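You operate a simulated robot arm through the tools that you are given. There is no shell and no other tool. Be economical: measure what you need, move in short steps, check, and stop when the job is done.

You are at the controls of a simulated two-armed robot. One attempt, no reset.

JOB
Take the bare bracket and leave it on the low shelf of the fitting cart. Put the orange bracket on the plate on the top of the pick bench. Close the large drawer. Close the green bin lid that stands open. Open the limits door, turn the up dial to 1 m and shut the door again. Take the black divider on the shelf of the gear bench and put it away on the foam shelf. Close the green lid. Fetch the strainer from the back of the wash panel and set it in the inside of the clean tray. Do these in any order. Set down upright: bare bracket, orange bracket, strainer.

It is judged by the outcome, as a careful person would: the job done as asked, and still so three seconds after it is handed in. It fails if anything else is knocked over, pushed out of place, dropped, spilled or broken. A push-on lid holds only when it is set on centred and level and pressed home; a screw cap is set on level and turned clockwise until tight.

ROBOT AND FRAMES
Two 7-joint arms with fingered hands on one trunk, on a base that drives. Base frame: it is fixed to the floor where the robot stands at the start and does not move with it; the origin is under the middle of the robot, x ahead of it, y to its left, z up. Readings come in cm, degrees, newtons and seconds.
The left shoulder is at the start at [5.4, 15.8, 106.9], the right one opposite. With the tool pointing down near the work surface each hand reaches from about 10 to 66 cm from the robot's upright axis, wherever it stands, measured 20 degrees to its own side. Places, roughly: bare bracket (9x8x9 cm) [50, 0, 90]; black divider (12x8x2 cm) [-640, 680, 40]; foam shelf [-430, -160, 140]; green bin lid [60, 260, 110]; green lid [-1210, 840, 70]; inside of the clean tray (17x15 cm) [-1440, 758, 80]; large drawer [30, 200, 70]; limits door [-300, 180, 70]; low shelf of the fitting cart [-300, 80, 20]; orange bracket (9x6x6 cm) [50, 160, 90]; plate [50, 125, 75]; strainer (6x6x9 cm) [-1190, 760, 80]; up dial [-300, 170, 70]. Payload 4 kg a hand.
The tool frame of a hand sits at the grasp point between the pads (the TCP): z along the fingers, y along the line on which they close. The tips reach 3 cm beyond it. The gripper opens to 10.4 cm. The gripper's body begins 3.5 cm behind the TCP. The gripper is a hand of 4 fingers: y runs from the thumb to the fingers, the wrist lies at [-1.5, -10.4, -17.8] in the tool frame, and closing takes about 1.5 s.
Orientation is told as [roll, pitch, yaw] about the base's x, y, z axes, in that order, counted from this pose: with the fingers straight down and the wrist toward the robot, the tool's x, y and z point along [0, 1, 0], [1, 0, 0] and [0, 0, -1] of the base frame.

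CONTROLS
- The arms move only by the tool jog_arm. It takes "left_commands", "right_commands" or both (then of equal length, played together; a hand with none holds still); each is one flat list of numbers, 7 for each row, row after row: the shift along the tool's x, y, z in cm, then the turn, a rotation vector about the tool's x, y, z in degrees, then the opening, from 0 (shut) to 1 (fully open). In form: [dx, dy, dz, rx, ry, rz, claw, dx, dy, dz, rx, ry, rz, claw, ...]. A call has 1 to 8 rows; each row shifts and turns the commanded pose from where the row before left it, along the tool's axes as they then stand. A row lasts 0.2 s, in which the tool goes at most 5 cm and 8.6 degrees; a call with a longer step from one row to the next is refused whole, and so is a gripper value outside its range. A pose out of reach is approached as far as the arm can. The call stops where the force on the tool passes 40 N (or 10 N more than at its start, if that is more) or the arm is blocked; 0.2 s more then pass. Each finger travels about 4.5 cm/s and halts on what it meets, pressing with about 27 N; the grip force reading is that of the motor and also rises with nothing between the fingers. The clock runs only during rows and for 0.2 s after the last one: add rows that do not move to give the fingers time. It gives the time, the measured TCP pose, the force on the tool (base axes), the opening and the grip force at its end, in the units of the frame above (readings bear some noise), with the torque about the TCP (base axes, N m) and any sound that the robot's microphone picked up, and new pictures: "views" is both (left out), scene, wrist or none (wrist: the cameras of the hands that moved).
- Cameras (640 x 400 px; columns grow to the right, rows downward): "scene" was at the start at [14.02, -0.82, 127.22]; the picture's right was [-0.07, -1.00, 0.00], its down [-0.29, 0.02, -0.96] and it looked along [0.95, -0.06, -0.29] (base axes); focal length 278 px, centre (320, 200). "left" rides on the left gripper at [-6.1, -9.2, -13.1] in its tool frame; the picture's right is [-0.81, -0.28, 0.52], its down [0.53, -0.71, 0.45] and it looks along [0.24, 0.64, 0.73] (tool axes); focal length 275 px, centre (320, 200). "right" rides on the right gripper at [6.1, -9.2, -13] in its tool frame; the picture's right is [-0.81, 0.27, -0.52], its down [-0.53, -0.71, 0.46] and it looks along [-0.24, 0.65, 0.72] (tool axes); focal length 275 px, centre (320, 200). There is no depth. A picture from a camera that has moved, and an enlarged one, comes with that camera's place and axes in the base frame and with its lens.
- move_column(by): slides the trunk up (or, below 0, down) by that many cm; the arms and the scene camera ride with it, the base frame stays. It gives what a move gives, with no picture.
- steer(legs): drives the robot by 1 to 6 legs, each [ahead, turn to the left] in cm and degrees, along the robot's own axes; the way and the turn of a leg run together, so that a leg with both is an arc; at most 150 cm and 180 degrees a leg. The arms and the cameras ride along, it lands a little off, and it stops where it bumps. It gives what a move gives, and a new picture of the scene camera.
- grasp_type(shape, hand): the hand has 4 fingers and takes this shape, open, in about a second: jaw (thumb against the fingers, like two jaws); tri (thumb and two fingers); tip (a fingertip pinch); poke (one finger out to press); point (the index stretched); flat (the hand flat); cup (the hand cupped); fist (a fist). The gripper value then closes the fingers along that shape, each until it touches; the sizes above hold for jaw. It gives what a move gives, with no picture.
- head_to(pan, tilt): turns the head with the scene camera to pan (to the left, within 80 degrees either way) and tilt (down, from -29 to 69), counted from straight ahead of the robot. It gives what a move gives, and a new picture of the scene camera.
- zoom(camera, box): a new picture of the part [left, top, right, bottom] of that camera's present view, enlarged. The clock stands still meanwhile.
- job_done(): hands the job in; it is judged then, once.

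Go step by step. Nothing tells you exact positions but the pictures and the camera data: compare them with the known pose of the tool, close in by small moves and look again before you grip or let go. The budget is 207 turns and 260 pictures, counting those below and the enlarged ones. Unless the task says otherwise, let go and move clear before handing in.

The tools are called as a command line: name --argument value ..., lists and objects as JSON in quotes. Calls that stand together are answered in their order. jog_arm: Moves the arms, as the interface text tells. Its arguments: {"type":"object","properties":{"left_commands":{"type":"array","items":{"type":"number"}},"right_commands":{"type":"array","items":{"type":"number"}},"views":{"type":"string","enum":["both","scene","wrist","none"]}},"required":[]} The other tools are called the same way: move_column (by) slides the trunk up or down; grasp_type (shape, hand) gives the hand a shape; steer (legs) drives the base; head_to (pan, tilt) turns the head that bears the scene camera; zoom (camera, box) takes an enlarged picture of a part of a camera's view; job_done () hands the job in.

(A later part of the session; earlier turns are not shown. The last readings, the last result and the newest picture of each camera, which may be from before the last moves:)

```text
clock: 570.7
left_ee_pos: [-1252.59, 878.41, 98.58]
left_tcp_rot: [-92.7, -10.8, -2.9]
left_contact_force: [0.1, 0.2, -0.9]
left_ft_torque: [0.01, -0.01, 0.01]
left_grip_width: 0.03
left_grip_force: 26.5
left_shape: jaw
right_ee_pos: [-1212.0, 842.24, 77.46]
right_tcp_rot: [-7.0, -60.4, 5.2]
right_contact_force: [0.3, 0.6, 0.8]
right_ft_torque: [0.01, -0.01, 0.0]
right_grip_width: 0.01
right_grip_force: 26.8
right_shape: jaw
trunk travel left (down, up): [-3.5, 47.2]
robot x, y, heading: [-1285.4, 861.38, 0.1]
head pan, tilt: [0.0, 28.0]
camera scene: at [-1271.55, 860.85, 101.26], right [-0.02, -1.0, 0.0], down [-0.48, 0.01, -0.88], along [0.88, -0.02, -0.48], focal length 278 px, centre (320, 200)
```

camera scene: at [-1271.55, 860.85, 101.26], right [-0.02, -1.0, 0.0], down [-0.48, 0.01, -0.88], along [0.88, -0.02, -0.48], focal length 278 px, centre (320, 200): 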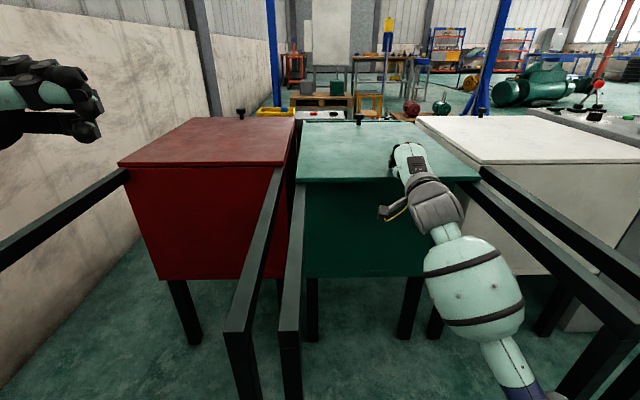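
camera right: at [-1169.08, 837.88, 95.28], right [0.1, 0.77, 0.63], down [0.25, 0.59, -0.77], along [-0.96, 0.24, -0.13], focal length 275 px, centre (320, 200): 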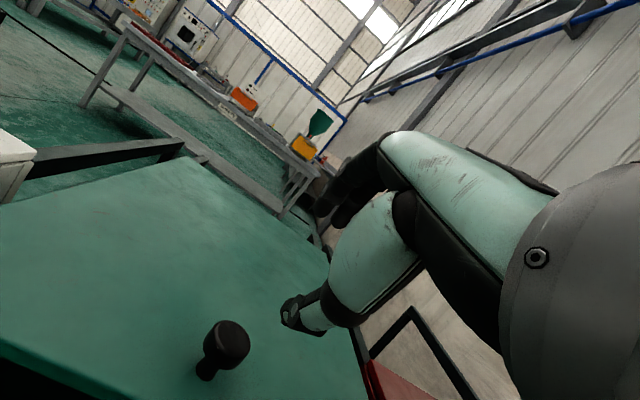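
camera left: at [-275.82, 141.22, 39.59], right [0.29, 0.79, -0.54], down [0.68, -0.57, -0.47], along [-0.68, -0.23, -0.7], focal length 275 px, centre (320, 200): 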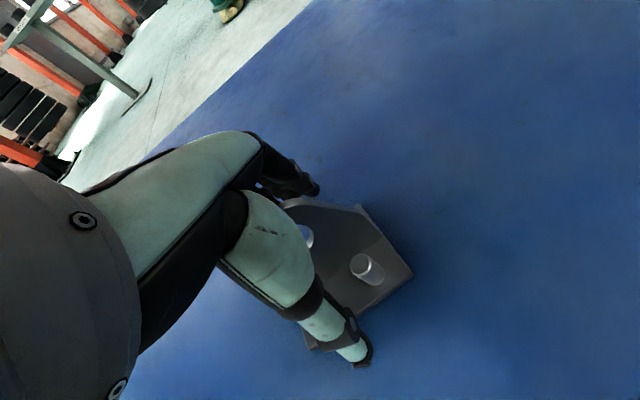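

Nearly closed; its back edge still trails the red and white lids by some cm. I push further until it stops.

jog_arm --right_commands '[0, 1.3, 2.2, 0, 0, 0, 0, 0, 1.3, 2.2, 0, 0, 0, 0, 0, 1.3, 2.2, 0, 0, 0, 0, 0, 1.3, 2.2, 0, 0, 0, 0, 0, 1, 1.7, 0, 0, 0, 0]' --views "scene"

```text
clock: 571.9
left_ee_pos: [-1252.64, 878.22, 98.67]
left_tcp_rot: [-92.7, -11.0, -2.9]
left_contact_force: [0.1, 0.6, 0.4]
left_ft_torque: [-0.02, 0.0, 0.02]
left_grip_width: 0.02
left_grip_force: 27.3
left_shape: jaw
right_ee_pos: [-1199.61, 842.0, 77.81]
right_tcp_rot: [-7.0, -60.6, 5.3]
right_contact_force: [2.4, 0.6, 5.0]
right_ft_torque: [-0.04, 0.75, -0.02]
right_grip_width: 0.02
right_grip_force: 27.4
right_shape: jaw
trunk travel left (down, up): [-3.5, 47.2]
robot x, y, heading: [-1285.35, 860.96, 0.2]
head pan, tilt: [0.0, 28.0]
camera scene: at [-1271.61, 860.83, 101.27], right [-0.02, -1.0, 0.0], down [-0.48, 0.01, -0.88], along [0.88, -0.02, -0.48], focal length 278 px, centre (320, 200)
```

scene: 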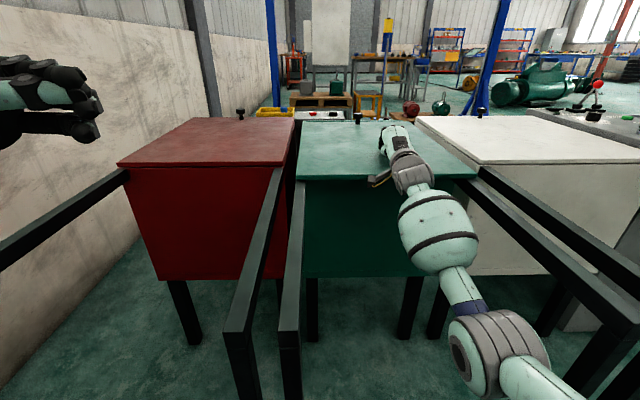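

zoom --camera "scene" --box '[270, 95, 510, 245]'

```text
2.67 times, centred on (390, 170) of scene
camera zoom: at [-1271.61, 860.83, 101.27], right [-0.02, -1.0, 0.0], down [-0.48, 0.01, -0.88], along [0.88, -0.02, -0.48], focal length 742 px, centre (133, 280)
```

zoom: 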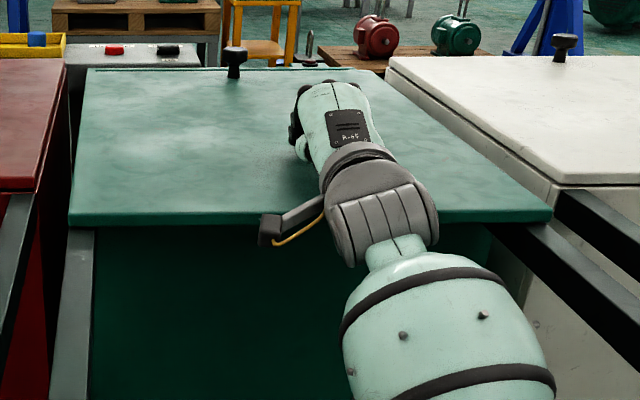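

The hand slid on top of the lid. I draw back, lower by 3 cm and push again on the edge.

jog_arm --right_commands '[0, -1.6, -4.4, 0, 0, 0, 0, 0, -2.3, -4.1, 0, 0, 0, 0, 0, -2.3, -4.1, 0, 0, 0, 0, 0, -2.3, -4.1, 0, 0, 0, 0, 0, -1.2, -2.2, 0, 0, 0, 0, 0, -3.4, 1.9, 0, 0, 0, 0, 0, 0, 0, 0, 0, 0, 0]' --views "none"

jog_arm --right_commands '[0, 1.5, 2.6, 0, 0, 0, 0, 0, 1.5, 2.6, 0, 0, 0, 0, 0, 1.5, 2.6, 0, 0, 0, 0, 0, 1.5, 2.6, 0, 0, 0, 0, 0, 1.5, 2.6, 0, 0, 0, 0, 0, 1.5, 2.6, 0, 0, 0, 0]' --views "scene"

```text
clock: 573.5
left_ee_pos: [-1252.59, 878.26, 98.74]
left_tcp_rot: [-92.6, -10.9, -2.8]
left_contact_force: [-0.5, 0.3, 0.3]
left_ft_torque: [-0.01, -0.02, 0.02]
left_grip_width: 0.0
left_grip_force: 27.3
left_shape: jaw
right_ee_pos: [-1221.21, 842.18, 74.71]
right_tcp_rot: [-7.0, -60.4, 5.1]
right_contact_force: [-0.4, 0.3, -0.8]
right_ft_torque: [-0.03, 0.0, 0.0]
right_grip_width: 0.0
right_grip_force: 27.4
right_shape: jaw
trunk travel left (down, up): [-3.5, 47.2]
robot x, y, heading: [-1285.19, 861.6, 0.3]
head pan, tilt: [0.0, 28.0]
```

```text
clock: 574.8
left_ee_pos: [-1252.88, 878.58, 98.5]
left_tcp_rot: [-91.9, -10.5, -3.1]
left_contact_force: [0.4, 1.0, -0.4]
left_ft_torque: [0.01, 0.02, -0.02]
left_grip_width: 0.0
left_grip_force: 27.4
left_shape: jaw
right_ee_pos: [-1207.08, 842.02, 75.93]
right_tcp_rot: [-6.8, -61.7, 5.2]
right_contact_force: [0.4, -0.1, -0.6]
right_ft_torque: [0.02, -0.04, 0.0]
right_grip_width: 0.0
right_grip_force: 26.8
right_shape: jaw
trunk travel left (down, up): [-3.5, 47.2]
robot x, y, heading: [-1284.81, 860.5, 0.2]
head pan, tilt: [0.0, 28.0]
stopped in row 6 (right hand): the force on the tool passed its limit at 113 N (the readings are from after the stop); the commanded pose is now the measured one
camera scene: at [-1271.53, 860.79, 101.24], right [-0.03, -1.0, 0.0], down [-0.48, 0.01, -0.88], along [0.88, -0.02, -0.48], focal length 278 px, centre (320, 200)
```

scene: 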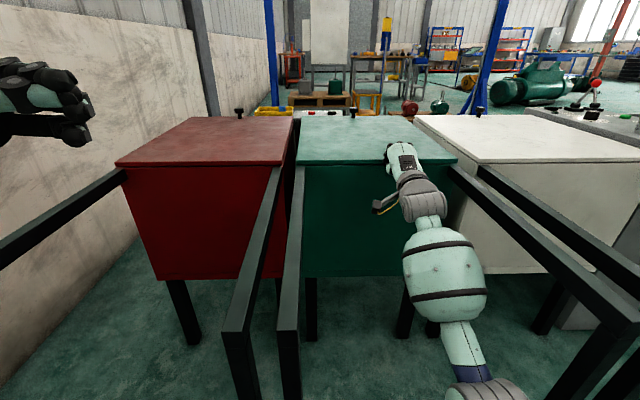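

The green lid is home (hard stop, flush with its neighbours). Now I retract the right arm, and drive round to the east side for the strainer at ≈[-1186, 755, 81].

jog_arm --right_commands '[0, -2, -4, 0, 0, 0, 0.3, 0, -2, -4, 0, 0, 0, 0.3, 0, -2, -4, 0, 0, 0, 0.3, 0, -1, -4, 0, 0, 0, 0.3, 0, 0, -4.5, 8.4, 0, 0, 0.6, 0, 0, -4, 8.4, 0, 0, 0.6, 0, 0, -3, 8.4, 0, 0, 0.6, 0, 0, -3, 8.4, 0, 0, 0.6]' --views "none"

move_column --by 24

jog_arm --right_commands '[0, 0, -2, 8.4, 0, 0, 0.6, 0, 0, -2, 8.4, 0, 0, 0.6, 0, 0, -2, 8.4, 0, 0, 0.6, 0, 0, 0, 2.5, 0, 0, 0.6]' --views "none"

steer --legs '[[-32, 0], [0, -90], [150, 0], [152, 0], [0, 90], [150, 0]]'

```text
clock: 576.6
left_ee_pos: [-1252.91, 878.79, 98.52]
left_tcp_rot: [-92.0, -10.7, -3.0]
left_contact_force: [0.4, -0.2, 0.4]
left_ft_torque: [0.01, -0.01, -0.02]
left_grip_width: 0.01
left_grip_force: 26.7
left_shape: jaw
right_ee_pos: [-1234.76, 843.41, 85.82]
right_tcp_rot: [-4.0, -28.4, 1.0]
right_contact_force: [-0.1, 1.4, -0.9]
right_ft_torque: [0.0, 0.03, -0.02]
right_grip_width: 6.24
right_grip_force: 0.1
right_shape: jaw
right hand out of reach, approached as far as the arm can: row 8
trunk travel left (down, up): [-3.5, 47.2]
robot x, y, heading: [-1284.76, 860.71, 0.2]
head pan, tilt: [0.0, 28.0]
```

```text
clock: 579.1
left_ee_pos: [-1252.5, 878.57, 122.4]
left_tcp_rot: [-91.7, -10.4, -3.2]
left_contact_force: [0.5, 0.2, -0.6]
left_ft_torque: [-0.01, -0.03, -0.01]
left_grip_width: 0.0
left_grip_force: 26.6
left_shape: jaw
right_ee_pos: [-1234.7, 843.21, 109.66]
right_tcp_rot: [-3.9, -28.4, 1.0]
right_contact_force: [-0.3, 0.4, -0.2]
right_ft_torque: [-0.03, 0.01, 0.02]
right_grip_width: 6.23
right_grip_force: 0.1
right_shape: jaw
trunk travel left (down, up): [-27.5, 23.2]
robot x, y, heading: [-1284.9, 861.22, 0.1]
head pan, tilt: [0.0, 28.0]
```

```text
clock: 580.1
left_ee_pos: [-1252.73, 878.49, 122.47]
left_tcp_rot: [-91.7, -10.4, -3.0]
left_contact_force: [0.5, 1.5, -0.5]
left_ft_torque: [0.0, -0.02, -0.01]
left_grip_width: 0.01
left_grip_force: 26.8
left_shape: jaw
right_ee_pos: [-1223.76, 842.07, 109.85]
right_tcp_rot: [-3.3, -0.9, -0.8]
right_contact_force: [0.3, -0.9, 0.3]
right_ft_torque: [0.02, 0.02, -0.02]
right_grip_width: 6.24
right_grip_force: 0.0
right_shape: jaw
right hand out of reach, approached as far as the arm can: row 1, 2, 3, 4
trunk travel left (down, up): [-27.5, 23.2]
robot x, y, heading: [-1285.02, 861.38, 0.3]
head pan, tilt: [0.0, 28.0]
```

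```text
refused: 152 is not a number from -150 to 150
```

jog_arm --right_commands '[0, -4.5, 0, 0, 2, 0, 0.6, 0, -4.5, 0, 0, 1.3, 0, 0.6, 0, -4.5, 0, 0, 0, 0, 0.6, 0, -4.5, 0, 0, 0, 0, 0.6, 0, -4.5, 0, 0, 0, 0, 0.6]' --views "none"

steer --legs '[[-32, 0], [0, -90], [150, 0], [150, 0], [0, 90], [150, 0]]'

```text
clock: 581.3
left_ee_pos: [-1252.62, 878.51, 122.51]
left_tcp_rot: [-91.6, -10.4, -3.1]
left_contact_force: [-0.1, 0.7, -0.5]
left_ft_torque: [0.02, -0.01, -0.02]
left_grip_width: 0.0
left_grip_force: 26.9
left_shape: jaw
right_ee_pos: [-1226.36, 836.53, 104.28]
right_tcp_rot: [0.0, -0.8, -0.8]
right_contact_force: [0.7, 0.9, -0.3]
right_ft_torque: [-0.01, -0.01, -0.04]
right_grip_width: 6.23
right_grip_force: 0.0
right_shape: jaw
right hand out of reach, approached as far as the arm can: row 1, 2, 3, 4, 5
trunk travel left (down, up): [-27.5, 23.2]
robot x, y, heading: [-1285.11, 861.51, 0.3]
head pan, tilt: [0.0, 28.0]
```

```text
clock: 604.3
left_ee_pos: [-1286.43, 528.36, 122.26]
left_tcp_rot: [-89.7, -9.3, -81.7]
left_contact_force: [-0.1, 0.1, 0.6]
left_ft_torque: [-0.03, -0.03, -0.01]
left_grip_width: 0.0
left_grip_force: 27.2
left_shape: jaw
right_ee_pos: [-1324.94, 495.0, 106.12]
right_tcp_rot: [-1.5, -4.6, -82.0]
right_contact_force: [0.1, 0.1, 0.5]
right_ft_torque: [0.02, -0.01, 0.01]
right_grip_width: 6.25
right_grip_force: 0.1
right_shape: jaw
trunk travel left (down, up): [-27.5, 23.2]
robot x, y, heading: [-1310.78, 555.68, -77.9]
head pan, tilt: [0.0, 28.0]
stopped in leg 5: the force on the tool passed its limit at 64 N (the readings are from after the stop); the commanded pose is now the measured one
camera scene: at [-1307.76, 541.92, 125.34], right [-0.98, -0.2, 0.0], down [-0.1, 0.47, -0.88], along [0.18, -0.86, -0.48], focal length 278 px, centre (320, 200)
```

scene: 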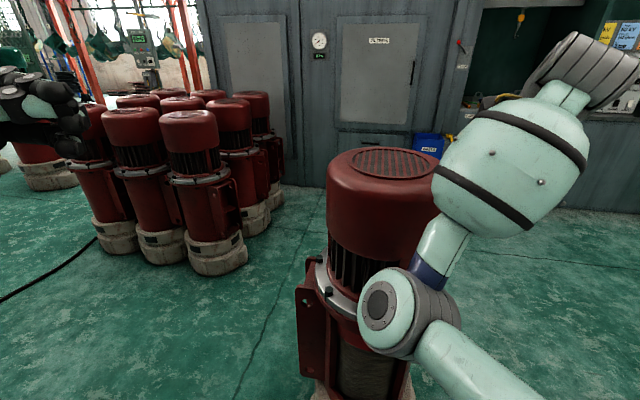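

The extended right hand touched a red pump; it still stands. I back off slightly, raise the hand, and turn away from it.

steer --legs '[[-10, 0], [0, 78], [150, 0], [135, 0], [0, 90], [150, 0]]'

```text
clock: 635.5
left_ee_pos: [-1054.59, 751.24, 121.39]
left_tcp_rot: [-90.6, -10.3, 88.7]
left_contact_force: [0.7, 0.3, 0.1]
left_ft_torque: [0.03, 0.0, 0.03]
left_grip_width: 0.0
left_grip_force: 27.1
left_shape: jaw
right_ee_pos: [-1011.18, 778.02, 105.44]
right_tcp_rot: [-1.2, -3.8, 89.2]
right_contact_force: [-0.5, -0.4, 0.3]
right_ft_torque: [0.0, 0.01, 0.02]
right_grip_width: 6.21
right_grip_force: 0.0
right_shape: jaw
trunk travel left (down, up): [-27.5, 23.2]
robot x, y, heading: [-1035.13, 719.83, 93.0]
head pan, tilt: [0.0, 28.0]
camera scene: at [-1035.4, 733.38, 125.31], right [1.0, 0.05, 0.0], down [0.02, -0.48, -0.88], along [-0.04, 0.88, -0.48], focal length 278 px, centre (320, 200)
```

scene: 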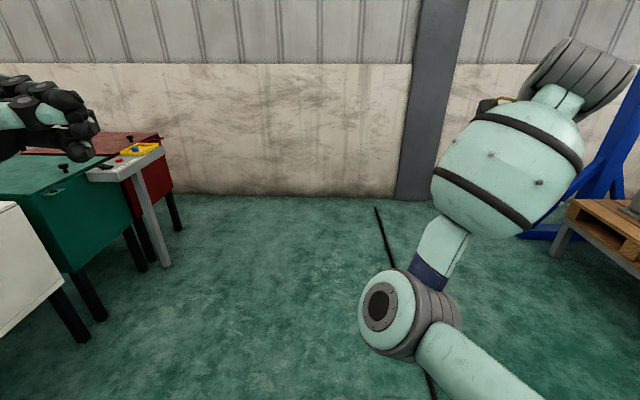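

I raise the right hand and drive to face the wash panel with the hand lined up on the strainer.

jog_arm --right_commands '[0, 2, -4, 0, 0, 0, 1, 0, 2, -4, 2, 0, 0, 1, 0, 1, -3, 2, 0, 0, 1]' --views "none"

steer --legs '[[12, 0], [0, 87], [66, 0]]'

```text
clock: 636.3
left_ee_pos: [-1054.75, 750.39, 121.5]
left_tcp_rot: [-89.9, -10.2, 88.2]
left_contact_force: [0.3, -0.6, 0.7]
left_ft_torque: [0.01, -0.02, 0.0]
left_grip_width: 0.01
left_grip_force: 27.2
left_shape: jaw
right_ee_pos: [-1010.81, 781.39, 117.47]
right_tcp_rot: [-1.2, -0.5, 89.1]
right_contact_force: [0.7, -0.7, 0.6]
right_ft_torque: [0.01, 0.02, -0.01]
right_grip_width: 10.37
right_grip_force: 0.1
right_shape: jaw
right hand out of reach, approached as far as the arm can: row 1
trunk travel left (down, up): [-27.5, 23.2]
robot x, y, heading: [-1034.77, 719.65, 92.7]
head pan, tilt: [0.0, 28.0]
```

```text
clock: 645.5
left_ee_pos: [-1132.76, 710.19, 121.13]
left_tcp_rot: [-90.2, -10.9, 177.1]
left_contact_force: [0.7, -0.7, 0.6]
left_ft_torque: [0.01, -0.03, -0.04]
left_grip_width: 0.0
left_grip_force: 27.4
left_shape: jaw
right_ee_pos: [-1162.65, 754.88, 117.35]
right_tcp_rot: [-1.1, -0.3, 178.1]
right_contact_force: [0.4, 1.3, -0.8]
right_ft_torque: [0.01, 0.01, 0.02]
right_grip_width: 10.37
right_grip_force: 0.0
right_shape: jaw
trunk travel left (down, up): [-27.5, 23.2]
robot x, y, heading: [-1100.72, 730.07, -177.9]
head pan, tilt: [0.0, 28.0]
camera scene: at [-1115.11, 729.13, 125.3], right [-0.04, 1.0, 0.0], down [0.48, 0.02, -0.88], along [-0.88, -0.03, -0.48], focal length 278 px, centre (320, 200)
```

scene: 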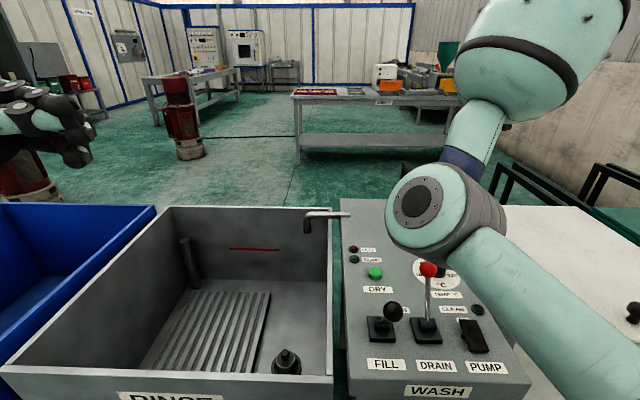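

The elbow hides the strainer and hangs above the levers, so I'll work near full extension: raise the trunk a little, drive closer, and extend.

move_column --by 7

jog_arm --right_commands '[0, 4, 0, 0, 0, 0, 1, 0, 4, 0, 0, 0, 0, 1, 0, 4, 1, 0, 0, 0, 1, 0, 0, 0, 0, 0, 0, 1]' --views "none"

steer --legs '[[8, -2]]'

```text
clock: 646.6
left_ee_pos: [-1131.89, 710.15, 128.08]
left_tcp_rot: [-89.6, -10.7, 176.8]
left_contact_force: [0.0, 0.4, 0.2]
left_ft_torque: [-0.01, -0.02, -0.02]
left_grip_width: 0.01
left_grip_force: 27.2
left_shape: jaw
right_ee_pos: [-1161.42, 755.37, 125.1]
right_tcp_rot: [-1.7, -2.2, 177.8]
right_contact_force: [0.6, 0.6, 0.4]
right_ft_torque: [-0.04, 0.01, -0.03]
right_grip_width: 10.39
right_grip_force: 0.0
right_shape: jaw
trunk travel left (down, up): [-34.5, 16.2]
robot x, y, heading: [-1101.19, 729.81, -178.2]
head pan, tilt: [0.0, 28.0]
```

```text
clock: 647.6
left_ee_pos: [-1131.66, 710.01, 128.13]
left_tcp_rot: [-89.6, -10.8, 176.7]
left_contact_force: [0.1, -1.1, 0.2]
left_ft_torque: [0.01, -0.02, 0.01]
left_grip_width: 0.0
left_grip_force: 26.9
left_shape: jaw
right_ee_pos: [-1172.89, 755.25, 124.39]
right_tcp_rot: [-1.0, -1.2, 178.0]
right_contact_force: [-0.1, -0.2, 0.4]
right_ft_torque: [-0.02, -0.06, -0.03]
right_grip_width: 10.41
right_grip_force: 0.1
right_shape: jaw
trunk travel left (down, up): [-34.5, 16.2]
robot x, y, heading: [-1101.12, 729.89, -177.9]
head pan, tilt: [0.0, 28.0]
```

```text
clock: 648.7
left_ee_pos: [-1140.09, 711.12, 128.13]
left_tcp_rot: [-89.9, -12.0, 174.4]
left_contact_force: [-0.4, -0.7, -0.4]
left_ft_torque: [-0.01, 0.02, -0.06]
left_grip_width: 0.0
left_grip_force: 27.4
left_shape: jaw
right_ee_pos: [-1179.29, 758.1, 124.58]
right_tcp_rot: [-0.9, -1.6, 175.9]
right_contact_force: [0.7, 0.2, 0.3]
right_ft_torque: [-0.09, 0.0, 0.0]
right_grip_width: 10.39
right_grip_force: 0.2
right_shape: jaw
trunk travel left (down, up): [-34.5, 16.2]
robot x, y, heading: [-1109.1, 729.5, 179.7]
head pan, tilt: [0.0, 28.0]
camera scene: at [-1121.85, 729.75, 132.38], right [0.0, 1.0, 0.0], down [0.47, 0.0, -0.88], along [-0.88, 0.0, -0.47], focal length 278 px, centre (320, 200)
```

scene: 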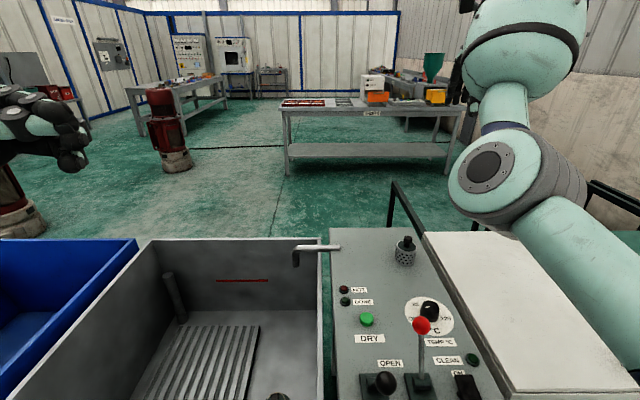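

The strainer is clearly at ≈[-1185, 754.5]. I lower the hand above it.

jog_arm --right_commands '[0.7, 1.1, 4.4, 0, 0, 0, 1, 0.7, 1.1, 4.4, 0, 0, 0, 1, 0.7, 1.1, 4.4, 0, 0, 0, 1, 0.7, 1.1, 4.4, 0, 0, 0, 1, 0.6, 1, 4.4, 0, 0, 0, 1, 0, 0.5, 4, 0, 0, 0, 1, 0, 0, 0, 0, 0, 0, 1]' --views "both"

```text
clock: 650.3
left_ee_pos: [-1140.17, 710.81, 127.87]
left_tcp_rot: [-89.6, -11.4, 174.1]
left_contact_force: [0.1, 0.1, -0.4]
left_ft_torque: [0.02, -0.04, -0.02]
left_grip_width: 0.02
left_grip_force: 27.2
left_shape: jaw
right_ee_pos: [-1185.91, 755.1, 98.88]
right_tcp_rot: [-1.0, -1.8, 175.9]
right_contact_force: [-0.3, 0.6, 0.4]
right_ft_torque: [-0.04, 0.03, -0.03]
right_grip_width: 10.4
right_grip_force: 0.1
right_shape: jaw
trunk travel left (down, up): [-34.5, 16.2]
robot x, y, heading: [-1109.06, 729.5, 179.9]
head pan, tilt: [0.0, 28.0]
camera scene: at [-1122.96, 729.47, 132.26], right [0.0, 1.0, 0.0], down [0.48, 0.0, -0.88], along [-0.88, 0.0, -0.48], focal length 278 px, centre (320, 200)
camera right: at [-1176.72, 748.07, 111.51], right [-0.2, 0.82, 0.54], down [0.74, 0.49, -0.47], along [-0.65, 0.3, -0.7], focal length 275 px, centre (320, 200)
```

scene: 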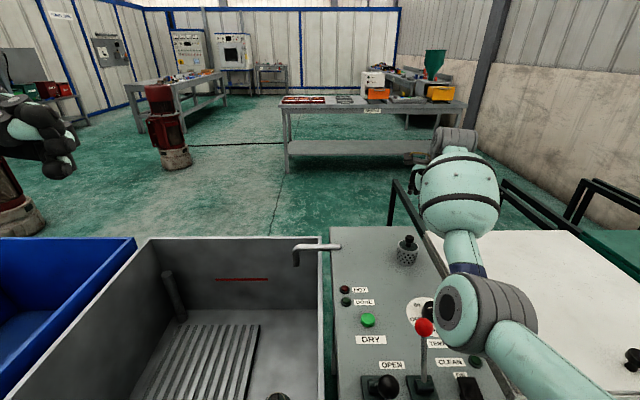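
right: 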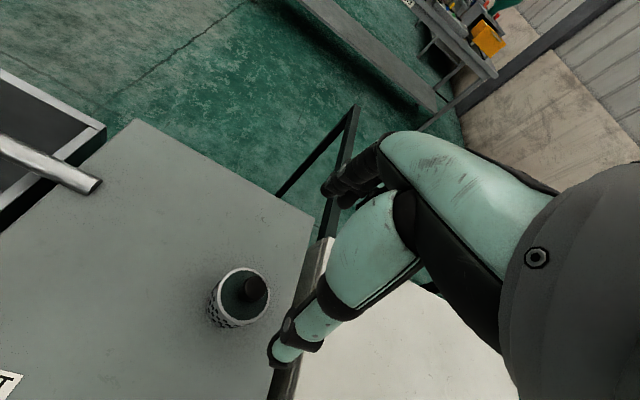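

The strainer is right beneath, but my elbow is too near the DRAIN lever. I lift, and shift the base right so the arm comes in from the other side.

jog_arm --right_commands '[0, 0, -4.5, 0, 0, 0, 1, 0, 0, -4.5, 0, 0, 0, 1, 0, 0, -4.5, 0, 0, 0, 1, 0, 0, -4.5, 0, 0, 0, 1]' --views "none"

steer --legs '[[-40, 0], [0, -90], [24, 0], [0, 90], [39, 0]]'

```text
clock: 651.3
left_ee_pos: [-1140.17, 710.75, 127.78]
left_tcp_rot: [-89.6, -11.4, 174.2]
left_contact_force: [0.1, -0.9, -0.1]
left_ft_torque: [0.0, -0.02, 0.01]
left_grip_width: 0.02
left_grip_force: 26.9
left_shape: jaw
right_ee_pos: [-1185.68, 754.6, 116.79]
right_tcp_rot: [-1.0, -1.6, 175.9]
right_contact_force: [0.3, -0.6, 0.0]
right_ft_torque: [0.02, 0.02, -0.01]
right_grip_width: 10.37
right_grip_force: 0.1
right_shape: jaw
trunk travel left (down, up): [-34.5, 16.2]
robot x, y, heading: [-1109.42, 729.44, 179.6]
head pan, tilt: [0.0, 28.0]
```

```text
clock: 665.1
left_ee_pos: [-1098.97, 736.54, 127.23]
left_tcp_rot: [-89.1, -12.5, 169.6]
left_contact_force: [-0.2, -0.4, 0.7]
left_ft_torque: [0.0, -0.02, -0.03]
left_grip_width: 0.0
left_grip_force: 27.2
left_shape: jaw
right_ee_pos: [-1140.32, 783.76, 118.87]
right_tcp_rot: [-0.9, -3.0, 172.2]
right_contact_force: [0.2, 0.3, 0.2]
right_ft_torque: [0.04, -0.05, -0.04]
right_grip_width: 10.37
right_grip_force: 0.0
right_shape: jaw
trunk travel left (down, up): [-34.5, 16.2]
robot x, y, heading: [-1068.2, 754.42, 177.4]
head pan, tilt: [0.0, 28.0]
stopped in leg 5: the robot was blocked; the commanded pose is now the measured one
camera scene: at [-1082.08, 754.99, 132.25], right [0.05, 1.0, 0.0], down [0.48, -0.02, -0.88], along [-0.88, 0.04, -0.48], focal length 278 px, centre (320, 200)
```

scene: 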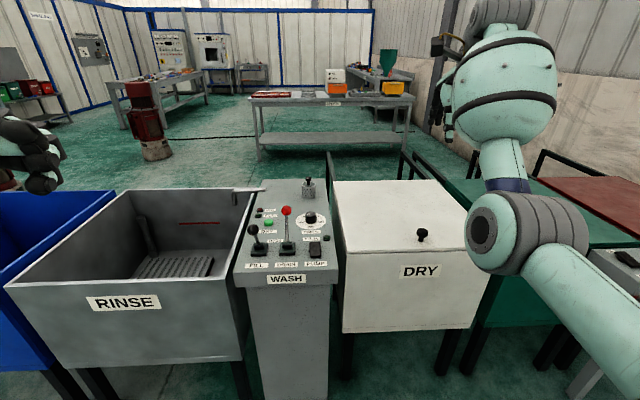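

Blocked without visible cause; I try a short step forward again.

steer --legs '[[-5, 0], [20, 2]]'

```text
clock: 667.3
left_ee_pos: [-1113.66, 735.73, 127.17]
left_tcp_rot: [-89.2, -12.5, 171.9]
left_contact_force: [0.2, -0.1, -0.2]
left_ft_torque: [0.02, 0.06, -0.02]
left_grip_width: 0.0
left_grip_force: 27.6
left_shape: jaw
right_ee_pos: [-1156.73, 781.47, 118.66]
right_tcp_rot: [-0.8, -2.9, 174.4]
right_contact_force: [0.2, 0.3, -0.5]
right_ft_torque: [-0.02, -0.01, -0.02]
right_grip_width: 10.38
right_grip_force: 0.1
right_shape: jaw
trunk travel left (down, up): [-34.5, 16.2]
robot x, y, heading: [-1083.84, 754.97, 179.8]
head pan, tilt: [0.0, 28.0]
camera scene: at [-1097.36, 754.89, 132.25], right [0.01, 1.0, 0.0], down [0.48, 0.0, -0.88], along [-0.88, 0.01, -0.48], focal length 278 px, centre (320, 200)
```

scene: 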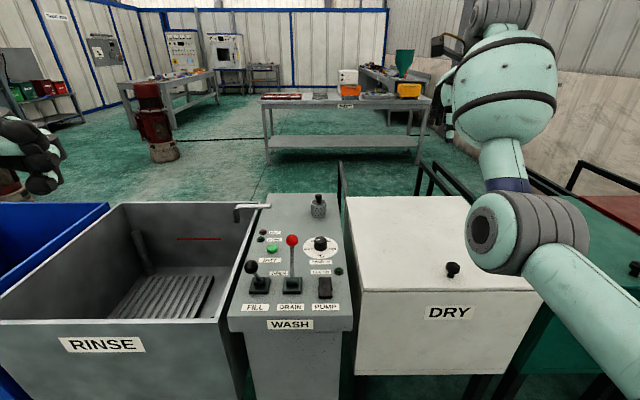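

It moves now. I close in and bring the hand left over the strainer.

steer --legs '[[25, 0]]'

jog_arm --right_commands '[4.5, 0, 0, 0, 0, 0, 1, 4.5, 0, 0, 0, 0, 0, 1, 4.5, 0, 1.5, 0, 0, 0, 1, 4.5, 0, 2, 0, 0, 0, 1, 4.5, 1, 2, 0, 0, 0, 1, 3, 1.5, 3, 0, 0, 0, 1, 0, 0, 4.5, 0, 0, 0, 1, 0, 0, 4, 0, 0, 0, 1]' --views "both"

```text
clock: 669.2
left_ee_pos: [-1138.69, 735.83, 126.96]
left_tcp_rot: [-88.0, -12.1, 171.2]
left_contact_force: [-0.4, 0.1, -0.6]
left_ft_torque: [-0.06, -0.04, 0.0]
left_grip_width: 0.0
left_grip_force: 26.9
left_shape: jaw
right_ee_pos: [-1180.96, 781.73, 119.6]
right_tcp_rot: [-0.8, -3.7, 174.4]
right_contact_force: [-0.2, 0.4, 0.3]
right_ft_torque: [0.01, -0.01, -0.01]
right_grip_width: 10.4
right_grip_force: 0.1
right_shape: jaw
trunk travel left (down, up): [-34.5, 16.2]
robot x, y, heading: [-1109.12, 755.01, 179.5]
head pan, tilt: [0.0, 28.0]
camera scene: at [-1123.07, 755.13, 132.24], right [0.01, 1.0, 0.0], down [0.48, 0.0, -0.88], along [-0.88, 0.01, -0.48], focal length 278 px, centre (320, 200)
```

scene: 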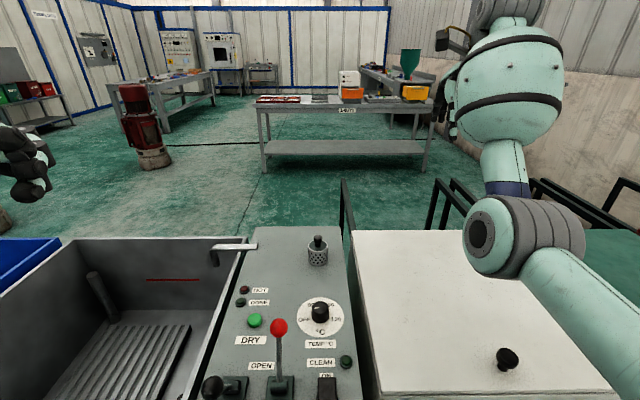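

```text
refused: row 5 steps farther than a row can; nothing moved
```

jog_arm --right_commands '[4.4, 0.3, 0, 0, 0, 0, 1, 4.4, 0.5, 0, 0, 0, 0, 1, 4.4, 0.5, 1, 1, 0, 0, 1, 4.4, 0.5, 1.5, 1, 0, 0, 1, 4.4, 0.5, 1.5, 1, 0, 0, 1, 3, 0.5, 3, 0, 0, 0, 1, 1, 0.5, 4.5, 0, 0, 0, 1, 0, 0.5, 4, 0, 0, 0, 1]' --views "both"

```text
clock: 671.0
left_ee_pos: [-1137.93, 735.42, 126.85]
left_tcp_rot: [-86.9, -11.5, 170.5]
left_contact_force: [-0.8, 0.0, -0.4]
left_ft_torque: [-0.01, -0.01, 0.01]
left_grip_width: 0.01
left_grip_force: 26.8
left_shape: jaw
right_ee_pos: [-1186.69, 756.27, 104.83]
right_tcp_rot: [-0.8, -1.4, 174.3]
right_contact_force: [0.9, 0.2, -0.1]
right_ft_torque: [-0.04, -0.01, 0.03]
right_grip_width: 10.43
right_grip_force: 0.1
right_shape: jaw
right hand out of reach, approached as far as the arm can: row 6
trunk travel left (down, up): [-34.5, 16.2]
robot x, y, heading: [-1109.18, 755.19, 179.3]
head pan, tilt: [0.0, 28.0]
camera scene: at [-1123.13, 755.14, 132.23], right [0.01, 1.0, 0.0], down [0.48, 0.0, -0.88], along [-0.88, 0.01, -0.48], focal length 278 px, centre (320, 200)
camera right: at [-1177.87, 749.06, 117.64], right [-0.18, 0.83, 0.53], down [0.75, 0.47, -0.47], along [-0.63, 0.32, -0.71], focal length 275 px, centre (320, 200)
```

scene: 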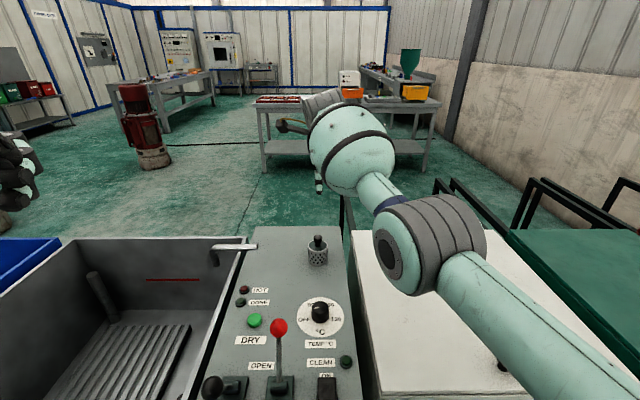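
right: 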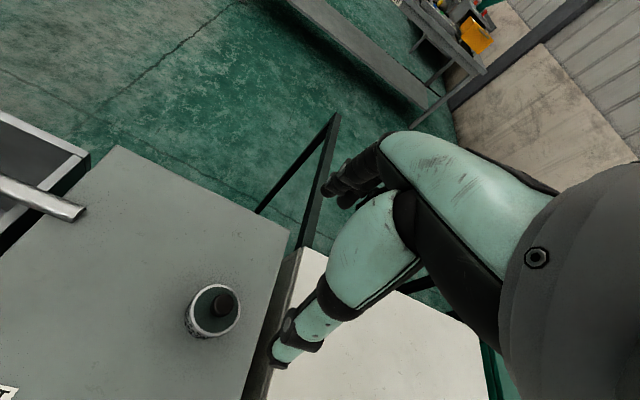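

Well clear now. I correct 1.5 cm and lower around the strainer.

jog_arm --right_commands '[0.8, -0.5, 4, 0.7, 0, 0, 1, 0.8, -0.5, 4, 0.7, 0, 0, 1, 0, 0, 4, 0, 0, 0, 1, 0, 0, 4, 0, 0, 0, 1, 0, 0, 3.6, 0, 0, 0, 1, 0, 0, 0, 0, 0, 0, 1]' --views "wrist"

```text
clock: 672.4
left_ee_pos: [-1138.0, 735.48, 126.83]
left_tcp_rot: [-86.9, -11.5, 170.7]
left_contact_force: [-0.5, -0.2, -0.5]
left_ft_torque: [0.01, -0.02, -0.01]
left_grip_width: 0.02
left_grip_force: 27.0
left_shape: jaw
right_ee_pos: [-1185.87, 754.77, 85.14]
right_tcp_rot: [-0.7, 0.0, 174.3]
right_contact_force: [0.4, 0.2, 0.2]
right_ft_torque: [-0.04, 0.0, 0.02]
right_grip_width: 10.41
right_grip_force: 0.0
right_shape: jaw
right hand out of reach, approached as far as the arm can: row 5
trunk travel left (down, up): [-34.5, 16.2]
robot x, y, heading: [-1108.81, 755.3, 179.7]
head pan, tilt: [0.0, 28.0]
camera right: at [-1177.24, 747.61, 98.03], right [-0.19, 0.83, 0.53], down [0.76, 0.46, -0.45], along [-0.62, 0.32, -0.72], focal length 275 px, centre (320, 200)
```

right: 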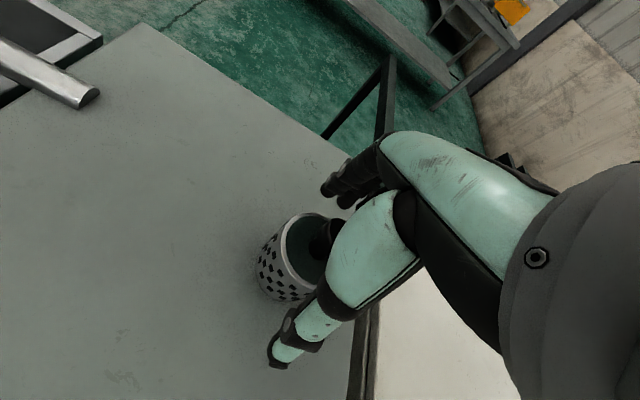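

The strainer is between the fingers, slightly left. I nudge 1.2 cm and close.

jog_arm --right_commands '[1.2, -0.3, 0, 0, 0, 0, 1, 0, 0, 0, 0, 0, 0, 0.7, 0, 0, 0, 0, 0, 0, 0.4, 0, 0, 0, 0, 0, 0, 0.2, 0, 0, 0, 0, 0, 0, 0.2, 0, 0, 0, 0, 0, 0, 0.2, 0, 0, 0, 0, 0, 0, 0.2]' --views "none"

jog_arm --right_commands '[0, 0, -2, 0, 0, 0, 0.2, 0, 0, -4, 0, 0, 0, 0.2, 0, 0, -4.5, 0, 0, 0, 0.2, 0, 0, -4.5, 0, 0, 0, 0.2]' --views "wrist"

```text
clock: 674.0
left_ee_pos: [-1138.03, 735.48, 126.85]
left_tcp_rot: [-87.0, -11.5, 170.6]
left_contact_force: [-0.2, -0.4, 0.1]
left_ft_torque: [-0.01, 0.01, 0.0]
left_grip_width: 0.0
left_grip_force: 26.9
left_shape: jaw
right_ee_pos: [-1185.64, 753.82, 85.03]
right_tcp_rot: [-0.8, 0.0, 174.2]
right_contact_force: [-0.2, 0.2, -0.9]
right_ft_torque: [-0.01, 0.0, -0.02]
right_grip_width: 0.65
right_grip_force: 26.8
right_shape: jaw
trunk travel left (down, up): [-34.5, 16.2]
robot x, y, heading: [-1109.21, 755.37, 179.4]
head pan, tilt: [0.0, 28.0]
```

```text
clock: 675.0
left_ee_pos: [-1137.8, 735.47, 126.87]
left_tcp_rot: [-86.8, -11.6, 170.6]
left_contact_force: [0.1, -0.4, 0.0]
left_ft_torque: [0.02, 0.01, -0.01]
left_grip_width: 0.0
left_grip_force: 26.9
left_shape: jaw
right_ee_pos: [-1186.2, 752.97, 101.45]
right_tcp_rot: [0.0, -1.7, 174.7]
right_contact_force: [0.0, 0.4, -0.3]
right_ft_torque: [0.04, 0.05, 0.0]
right_grip_width: 0.67
right_grip_force: 27.2
right_shape: jaw
right hand out of reach, approached as far as the arm can: row 2
trunk travel left (down, up): [-34.5, 16.2]
robot x, y, heading: [-1109.18, 755.21, 179.5]
head pan, tilt: [0.0, 28.0]
camera right: at [-1177.35, 745.94, 114.39], right [-0.18, 0.83, 0.52], down [0.75, 0.46, -0.48], along [-0.64, 0.3, -0.71], focal length 275 px, centre (320, 200)
```

right: 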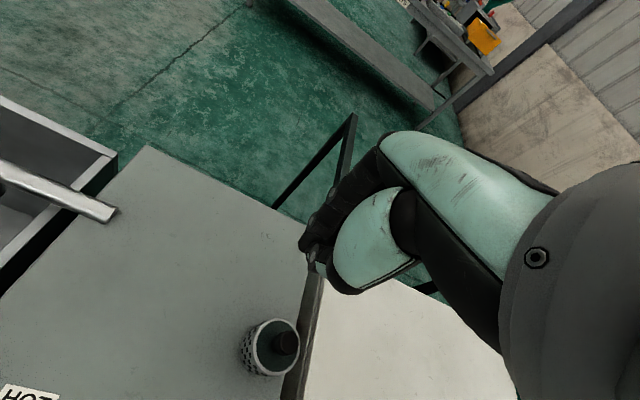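

It slipped: the cup's rim is lower (z≈82.5) and got nudged to about [-1183.7, 757.8], still upright. I reopen, re-centre and lower with a check.

jog_arm --right_commands '[0, 0, 0, 0, 0, 0, 0.6, -1.6, -0.8, 0, 0, 0, 0, 1, -1.6, -0.8, 0, 0, 0, 0, 1, -1.6, -0.9, 2, 0.8, 0, 0, 1, 0, 0, 4, 0.8, 0, 0, 1, 0, 0, 4, 0, 0, 0, 1, 0, 0, 0, 0, 0, 0, 1]' --views "wrist"

```text
clock: 676.6
left_ee_pos: [-1137.77, 735.53, 126.89]
left_tcp_rot: [-86.9, -11.6, 170.6]
left_contact_force: [-0.4, 0.4, -0.8]
left_ft_torque: [-0.02, -0.01, -0.01]
left_grip_width: 0.0
left_grip_force: 26.8
left_shape: jaw
right_ee_pos: [-1186.69, 756.79, 90.52]
right_tcp_rot: [-0.7, 1.6, 174.3]
right_contact_force: [0.4, 0.6, 0.0]
right_ft_torque: [0.01, 0.03, 0.02]
right_grip_width: 10.36
right_grip_force: 0.0
right_shape: jaw
right hand out of reach, approached as far as the arm can: row 2, 3, 4
trunk travel left (down, up): [-34.5, 16.2]
robot x, y, heading: [-1109.08, 755.32, 179.3]
head pan, tilt: [0.0, 28.0]
camera right: at [-1178.58, 749.72, 103.6], right [-0.21, 0.83, 0.52], down [0.78, 0.46, -0.43], along [-0.6, 0.31, -0.74], focal length 275 px, centre (320, 200)
```

right: 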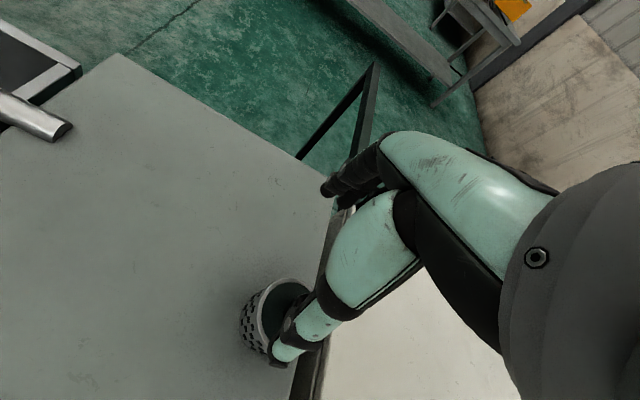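

The thumb would land on the rim; I shift the base back 2 cm and then lower around the cup.

steer --legs '[[-2.3, 0]]'

jog_arm --right_commands '[-0.7, 0, 2, 0, 0, 0, 1, 0, 0, 3, 0, 0, 0, 1, 0, 0, 2.9, 0, 0, 0, 1, 0, 0, 0, 0, 0, 0, 1]' --views "wrist"

```text
clock: 677.4
left_ee_pos: [-1136.51, 735.48, 126.65]
left_tcp_rot: [-87.1, -11.2, 170.6]
left_contact_force: [-2.2, -0.6, 0.0]
left_ft_torque: [0.03, -0.03, -0.09]
left_grip_width: 0.02
left_grip_force: 26.6
left_shape: jaw
right_ee_pos: [-1184.99, 756.99, 89.5]
right_tcp_rot: [-0.9, 2.4, 174.2]
right_contact_force: [-0.5, -0.2, 0.2]
right_ft_torque: [0.02, -0.05, -0.04]
right_grip_width: 10.37
right_grip_force: 0.0
right_shape: jaw
trunk travel left (down, up): [-34.5, 16.2]
robot x, y, heading: [-1106.68, 755.32, 179.6]
head pan, tilt: [0.0, 28.0]
camera scene: at [-1121.57, 755.13, 132.13], right [0.01, 1.0, 0.0], down [0.49, 0.0, -0.87], along [-0.87, 0.01, -0.49], focal length 278 px, centre (320, 200)
```

scene: 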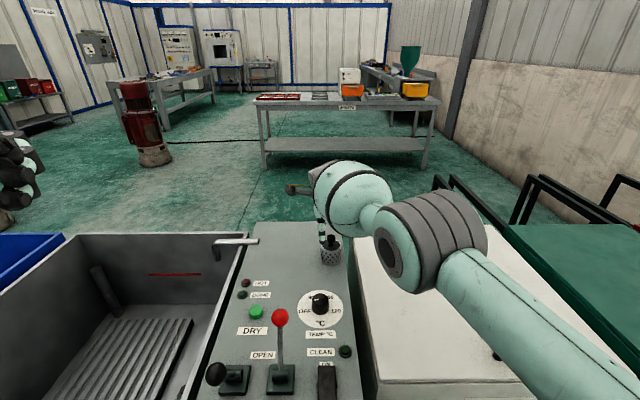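

```text
clock: 678.4
left_ee_pos: [-1134.94, 735.14, 126.67]
left_tcp_rot: [-85.8, -11.0, 170.1]
left_contact_force: [-0.3, -0.4, -0.8]
left_ft_torque: [0.03, 0.01, 0.0]
left_grip_width: 0.0
left_grip_force: 27.7
left_shape: jaw
right_ee_pos: [-1183.88, 757.48, 82.89]
right_tcp_rot: [-0.8, 1.4, 174.2]
right_contact_force: [0.5, -0.3, 0.7]
right_ft_torque: [-0.03, -0.01, 0.01]
right_grip_width: 10.37
right_grip_force: 0.0
right_shape: jaw
trunk travel left (down, up): [-34.5, 16.2]
robot x, y, heading: [-1106.69, 755.55, 179.2]
head pan, tilt: [0.0, 28.0]
camera right: at [-1175.67, 750.28, 95.97], right [-0.2, 0.83, 0.52], down [0.78, 0.46, -0.43], along [-0.6, 0.32, -0.74], focal length 275 px, centre (320, 200)
```

right: 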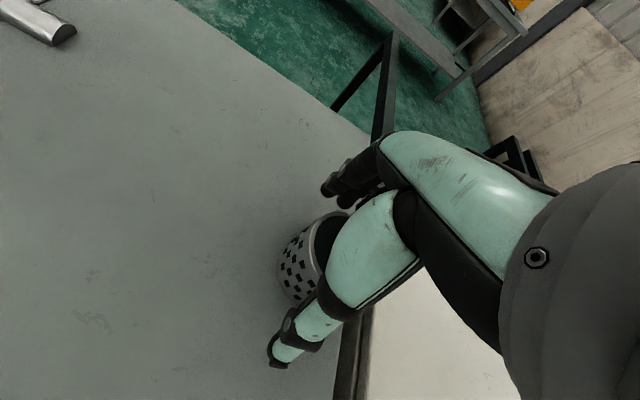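

Now the cup sits between thumb and fingers. I close, lift a little and check.

jog_arm --right_commands '[0, 0, 0, 0, 0, 0, 0.8, 0, 0, 0, 0, 0, 0, 0.6, 0, 0, 0, 0, 0, 0, 0.4, 0, 0, 0, 0, 0, 0, 0.3, 0, 0, 0, 0, 0, 0, 0.3, 0, 0, 0, 0, 0, 0, 0.3]' --views "none"

```text
clock: 679.8
left_ee_pos: [-1134.9, 735.18, 126.68]
left_tcp_rot: [-85.7, -10.9, 170.1]
left_contact_force: [-0.3, -0.1, 0.4]
left_ft_torque: [-0.01, 0.01, 0.0]
left_grip_width: 0.0
left_grip_force: 26.8
left_shape: jaw
right_ee_pos: [-1183.81, 757.4, 82.77]
right_tcp_rot: [-0.8, 1.4, 174.2]
right_contact_force: [-0.4, -0.3, 0.4]
right_ft_torque: [-0.01, -0.01, -0.01]
right_grip_width: 4.13
right_grip_force: 26.9
right_shape: jaw
trunk travel left (down, up): [-34.5, 16.2]
robot x, y, heading: [-1106.58, 755.14, 179.3]
head pan, tilt: [0.0, 28.0]
```

Gripping at 4.1 cm. I lift and look.

jog_arm --right_commands '[0, 0, -1.5, 0, 0, 0, 0.2, 0, 0, -4, 0, 0, 0, 0.2, 0, 0, -4.5, 0, 0, 0, 0.2, 0, 0, -4.5, 0, 0, 0, 0.2, 0, 0, -4.5, 0, 0, 0, 0.2, 0, 0, -4, 0, 0, 0, 0.2]' --views "wrist"

```text
clock: 681.2
left_ee_pos: [-1134.72, 735.16, 126.69]
left_tcp_rot: [-85.9, -11.0, 170.2]
left_contact_force: [0.5, 0.2, -0.2]
left_ft_torque: [0.0, 0.02, 0.03]
left_grip_width: 0.0
left_grip_force: 27.1
left_shape: jaw
right_ee_pos: [-1183.98, 757.37, 105.89]
right_tcp_rot: [-0.8, 1.3, 174.1]
right_contact_force: [0.6, 0.5, -1.9]
right_ft_torque: [-0.04, 0.05, 0.01]
right_grip_width: 4.12
right_grip_force: 27.4
right_shape: jaw
right hand out of reach, approached as far as the arm can: row 6
trunk travel left (down, up): [-34.5, 16.2]
robot x, y, heading: [-1106.76, 755.0, 179.5]
head pan, tilt: [0.0, 28.0]
camera right: at [-1175.81, 750.26, 119.04], right [-0.2, 0.83, 0.52], down [0.78, 0.46, -0.43], along [-0.6, 0.32, -0.74], focal length 275 px, centre (320, 200)
```

right: 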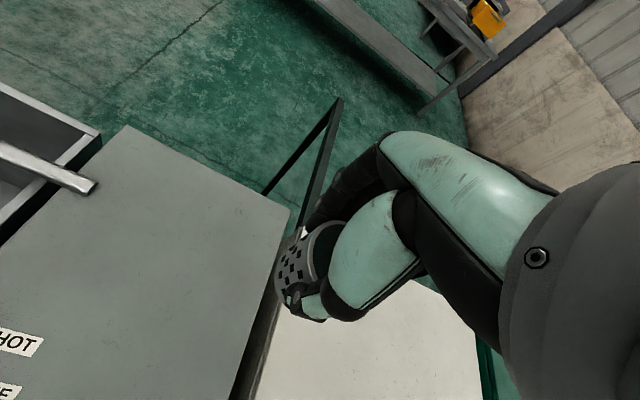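

Strainer held. I raise the trunk a bit and carry it round the south end to the table on the west side, keeping clear of the pumps.

move_column --by 8

steer --legs '[[-90, 0], [0, 90], [105, 0], [0, -45], [140, 0], [0, -45]]'

```text
clock: 682.4
left_ee_pos: [-1134.99, 735.13, 134.75]
left_tcp_rot: [-85.7, -10.9, 170.0]
left_contact_force: [0.1, -0.3, -0.1]
left_ft_torque: [0.02, 0.02, 0.01]
left_grip_width: 0.0
left_grip_force: 26.9
left_shape: jaw
right_ee_pos: [-1184.22, 757.41, 113.84]
right_tcp_rot: [-0.8, 1.4, 174.2]
right_contact_force: [-1.2, 0.0, -1.3]
right_ft_torque: [-0.02, -0.01, 0.03]
right_grip_width: 4.12
right_grip_force: 27.1
right_shape: jaw
trunk travel left (down, up): [-42.5, 8.2]
robot x, y, heading: [-1106.88, 755.03, 179.4]
head pan, tilt: [0.0, 28.0]
```

```text
clock: 690.8
left_ee_pos: [-1004.18, 722.42, 133.51]
left_tcp_rot: [-85.8, -11.4, -118.2]
left_contact_force: [1.2, 0.8, 0.6]
left_ft_torque: [-0.01, 0.01, 0.01]
left_grip_width: 0.0
left_grip_force: 26.6
left_shape: jaw
right_ee_pos: [-1038.66, 679.19, 125.22]
right_tcp_rot: [4.3, -11.0, -111.9]
right_contact_force: [-0.3, 0.2, -3.7]
right_ft_torque: [-0.03, -0.01, 0.01]
right_grip_width: 3.98
right_grip_force: 27.2
right_shape: jaw
trunk travel left (down, up): [-42.5, 8.2]
robot x, y, heading: [-1016.83, 754.55, -107.6]
head pan, tilt: [0.0, 28.0]
stopped in leg 2: the robot was blocked; the commanded pose is now the measured one
camera scene: at [-1021.24, 740.86, 140.32], right [-0.95, 0.3, 0.0], down [0.15, 0.46, -0.88], along [-0.27, -0.83, -0.48], focal length 278 px, centre (320, 200)
```

scene: 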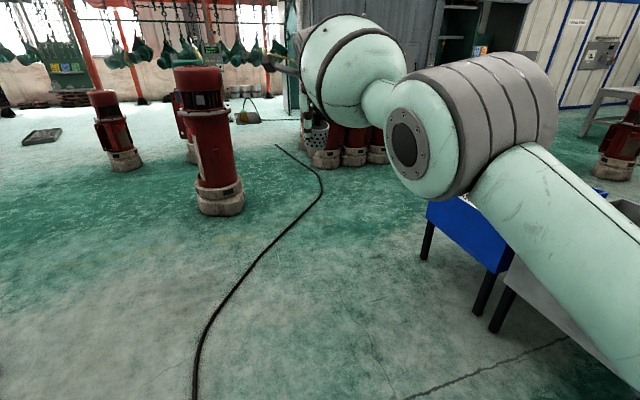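

The folded right elbow bumps my own head during the turn; nothing else is near. I re-level the hand slightly forward to free it and continue.

jog_arm --right_commands '[0, 1.5, 2, 3, 0, 0, 0.2, 0, 1.5, 2, 3, -1, 0, 0.2, 0, 1, 2, 3, -1, 0, 0.2, 0, 0, 1, 2, -1, 0, 0.2]' --views "none"

steer --legs '[[0, 17], [105, 0], [0, -45], [140, 0], [0, -45]]'

```text
clock: 691.8
left_ee_pos: [-1004.32, 722.47, 133.4]
left_tcp_rot: [-85.9, -11.6, -118.1]
left_contact_force: [0.8, -0.5, 1.0]
left_ft_torque: [0.0, 0.0, -0.01]
left_grip_width: 0.0
left_grip_force: 27.1
left_shape: jaw
right_ee_pos: [-1041.15, 682.48, 112.76]
right_tcp_rot: [-0.9, 5.3, -112.3]
right_contact_force: [-0.4, 0.0, -1.8]
right_ft_torque: [0.0, -0.04, -0.01]
right_grip_width: 3.95
right_grip_force: 26.8
right_shape: jaw
right hand out of reach, approached as far as the arm can: row 1, 2, 3, 4
trunk travel left (down, up): [-42.5, 8.2]
robot x, y, heading: [-1016.96, 754.6, -107.8]
head pan, tilt: [0.0, 28.0]
```

```text
clock: 694.0
left_ee_pos: [-994.4, 727.4, 132.84]
left_tcp_rot: [-84.7, -11.4, -101.5]
left_contact_force: [-0.2, 0.0, 0.1]
left_ft_torque: [0.0, 0.01, 0.01]
left_grip_width: 0.0
left_grip_force: 26.8
left_shape: jaw
right_ee_pos: [-1017.79, 678.75, 114.63]
right_tcp_rot: [-0.6, 4.0, -94.7]
right_contact_force: [0.1, 0.3, -2.0]
right_ft_torque: [-0.01, -0.04, -0.07]
right_grip_width: 3.91
right_grip_force: 26.6
right_shape: jaw
trunk travel left (down, up): [-42.5, 8.2]
robot x, y, heading: [-1017.29, 751.97, -89.4]
head pan, tilt: [0.0, 28.0]
stopped in leg 2: the robot was blocked; the commanded pose is now the measured one
camera scene: at [-1017.07, 738.2, 140.34], right [-1.0, -0.01, 0.0], down [0.0, 0.48, -0.88], along [0.01, -0.88, -0.48], focal length 278 px, centre (320, 200)
```

scene: 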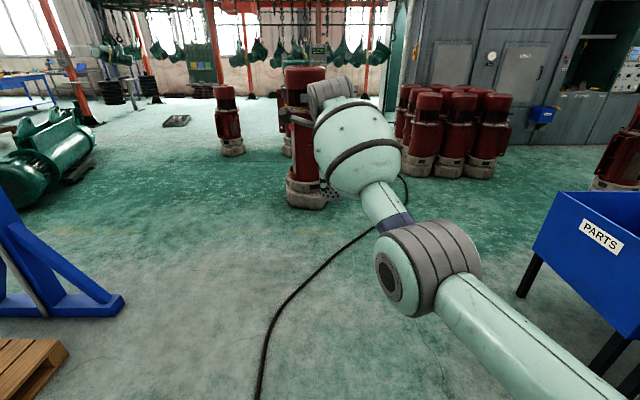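

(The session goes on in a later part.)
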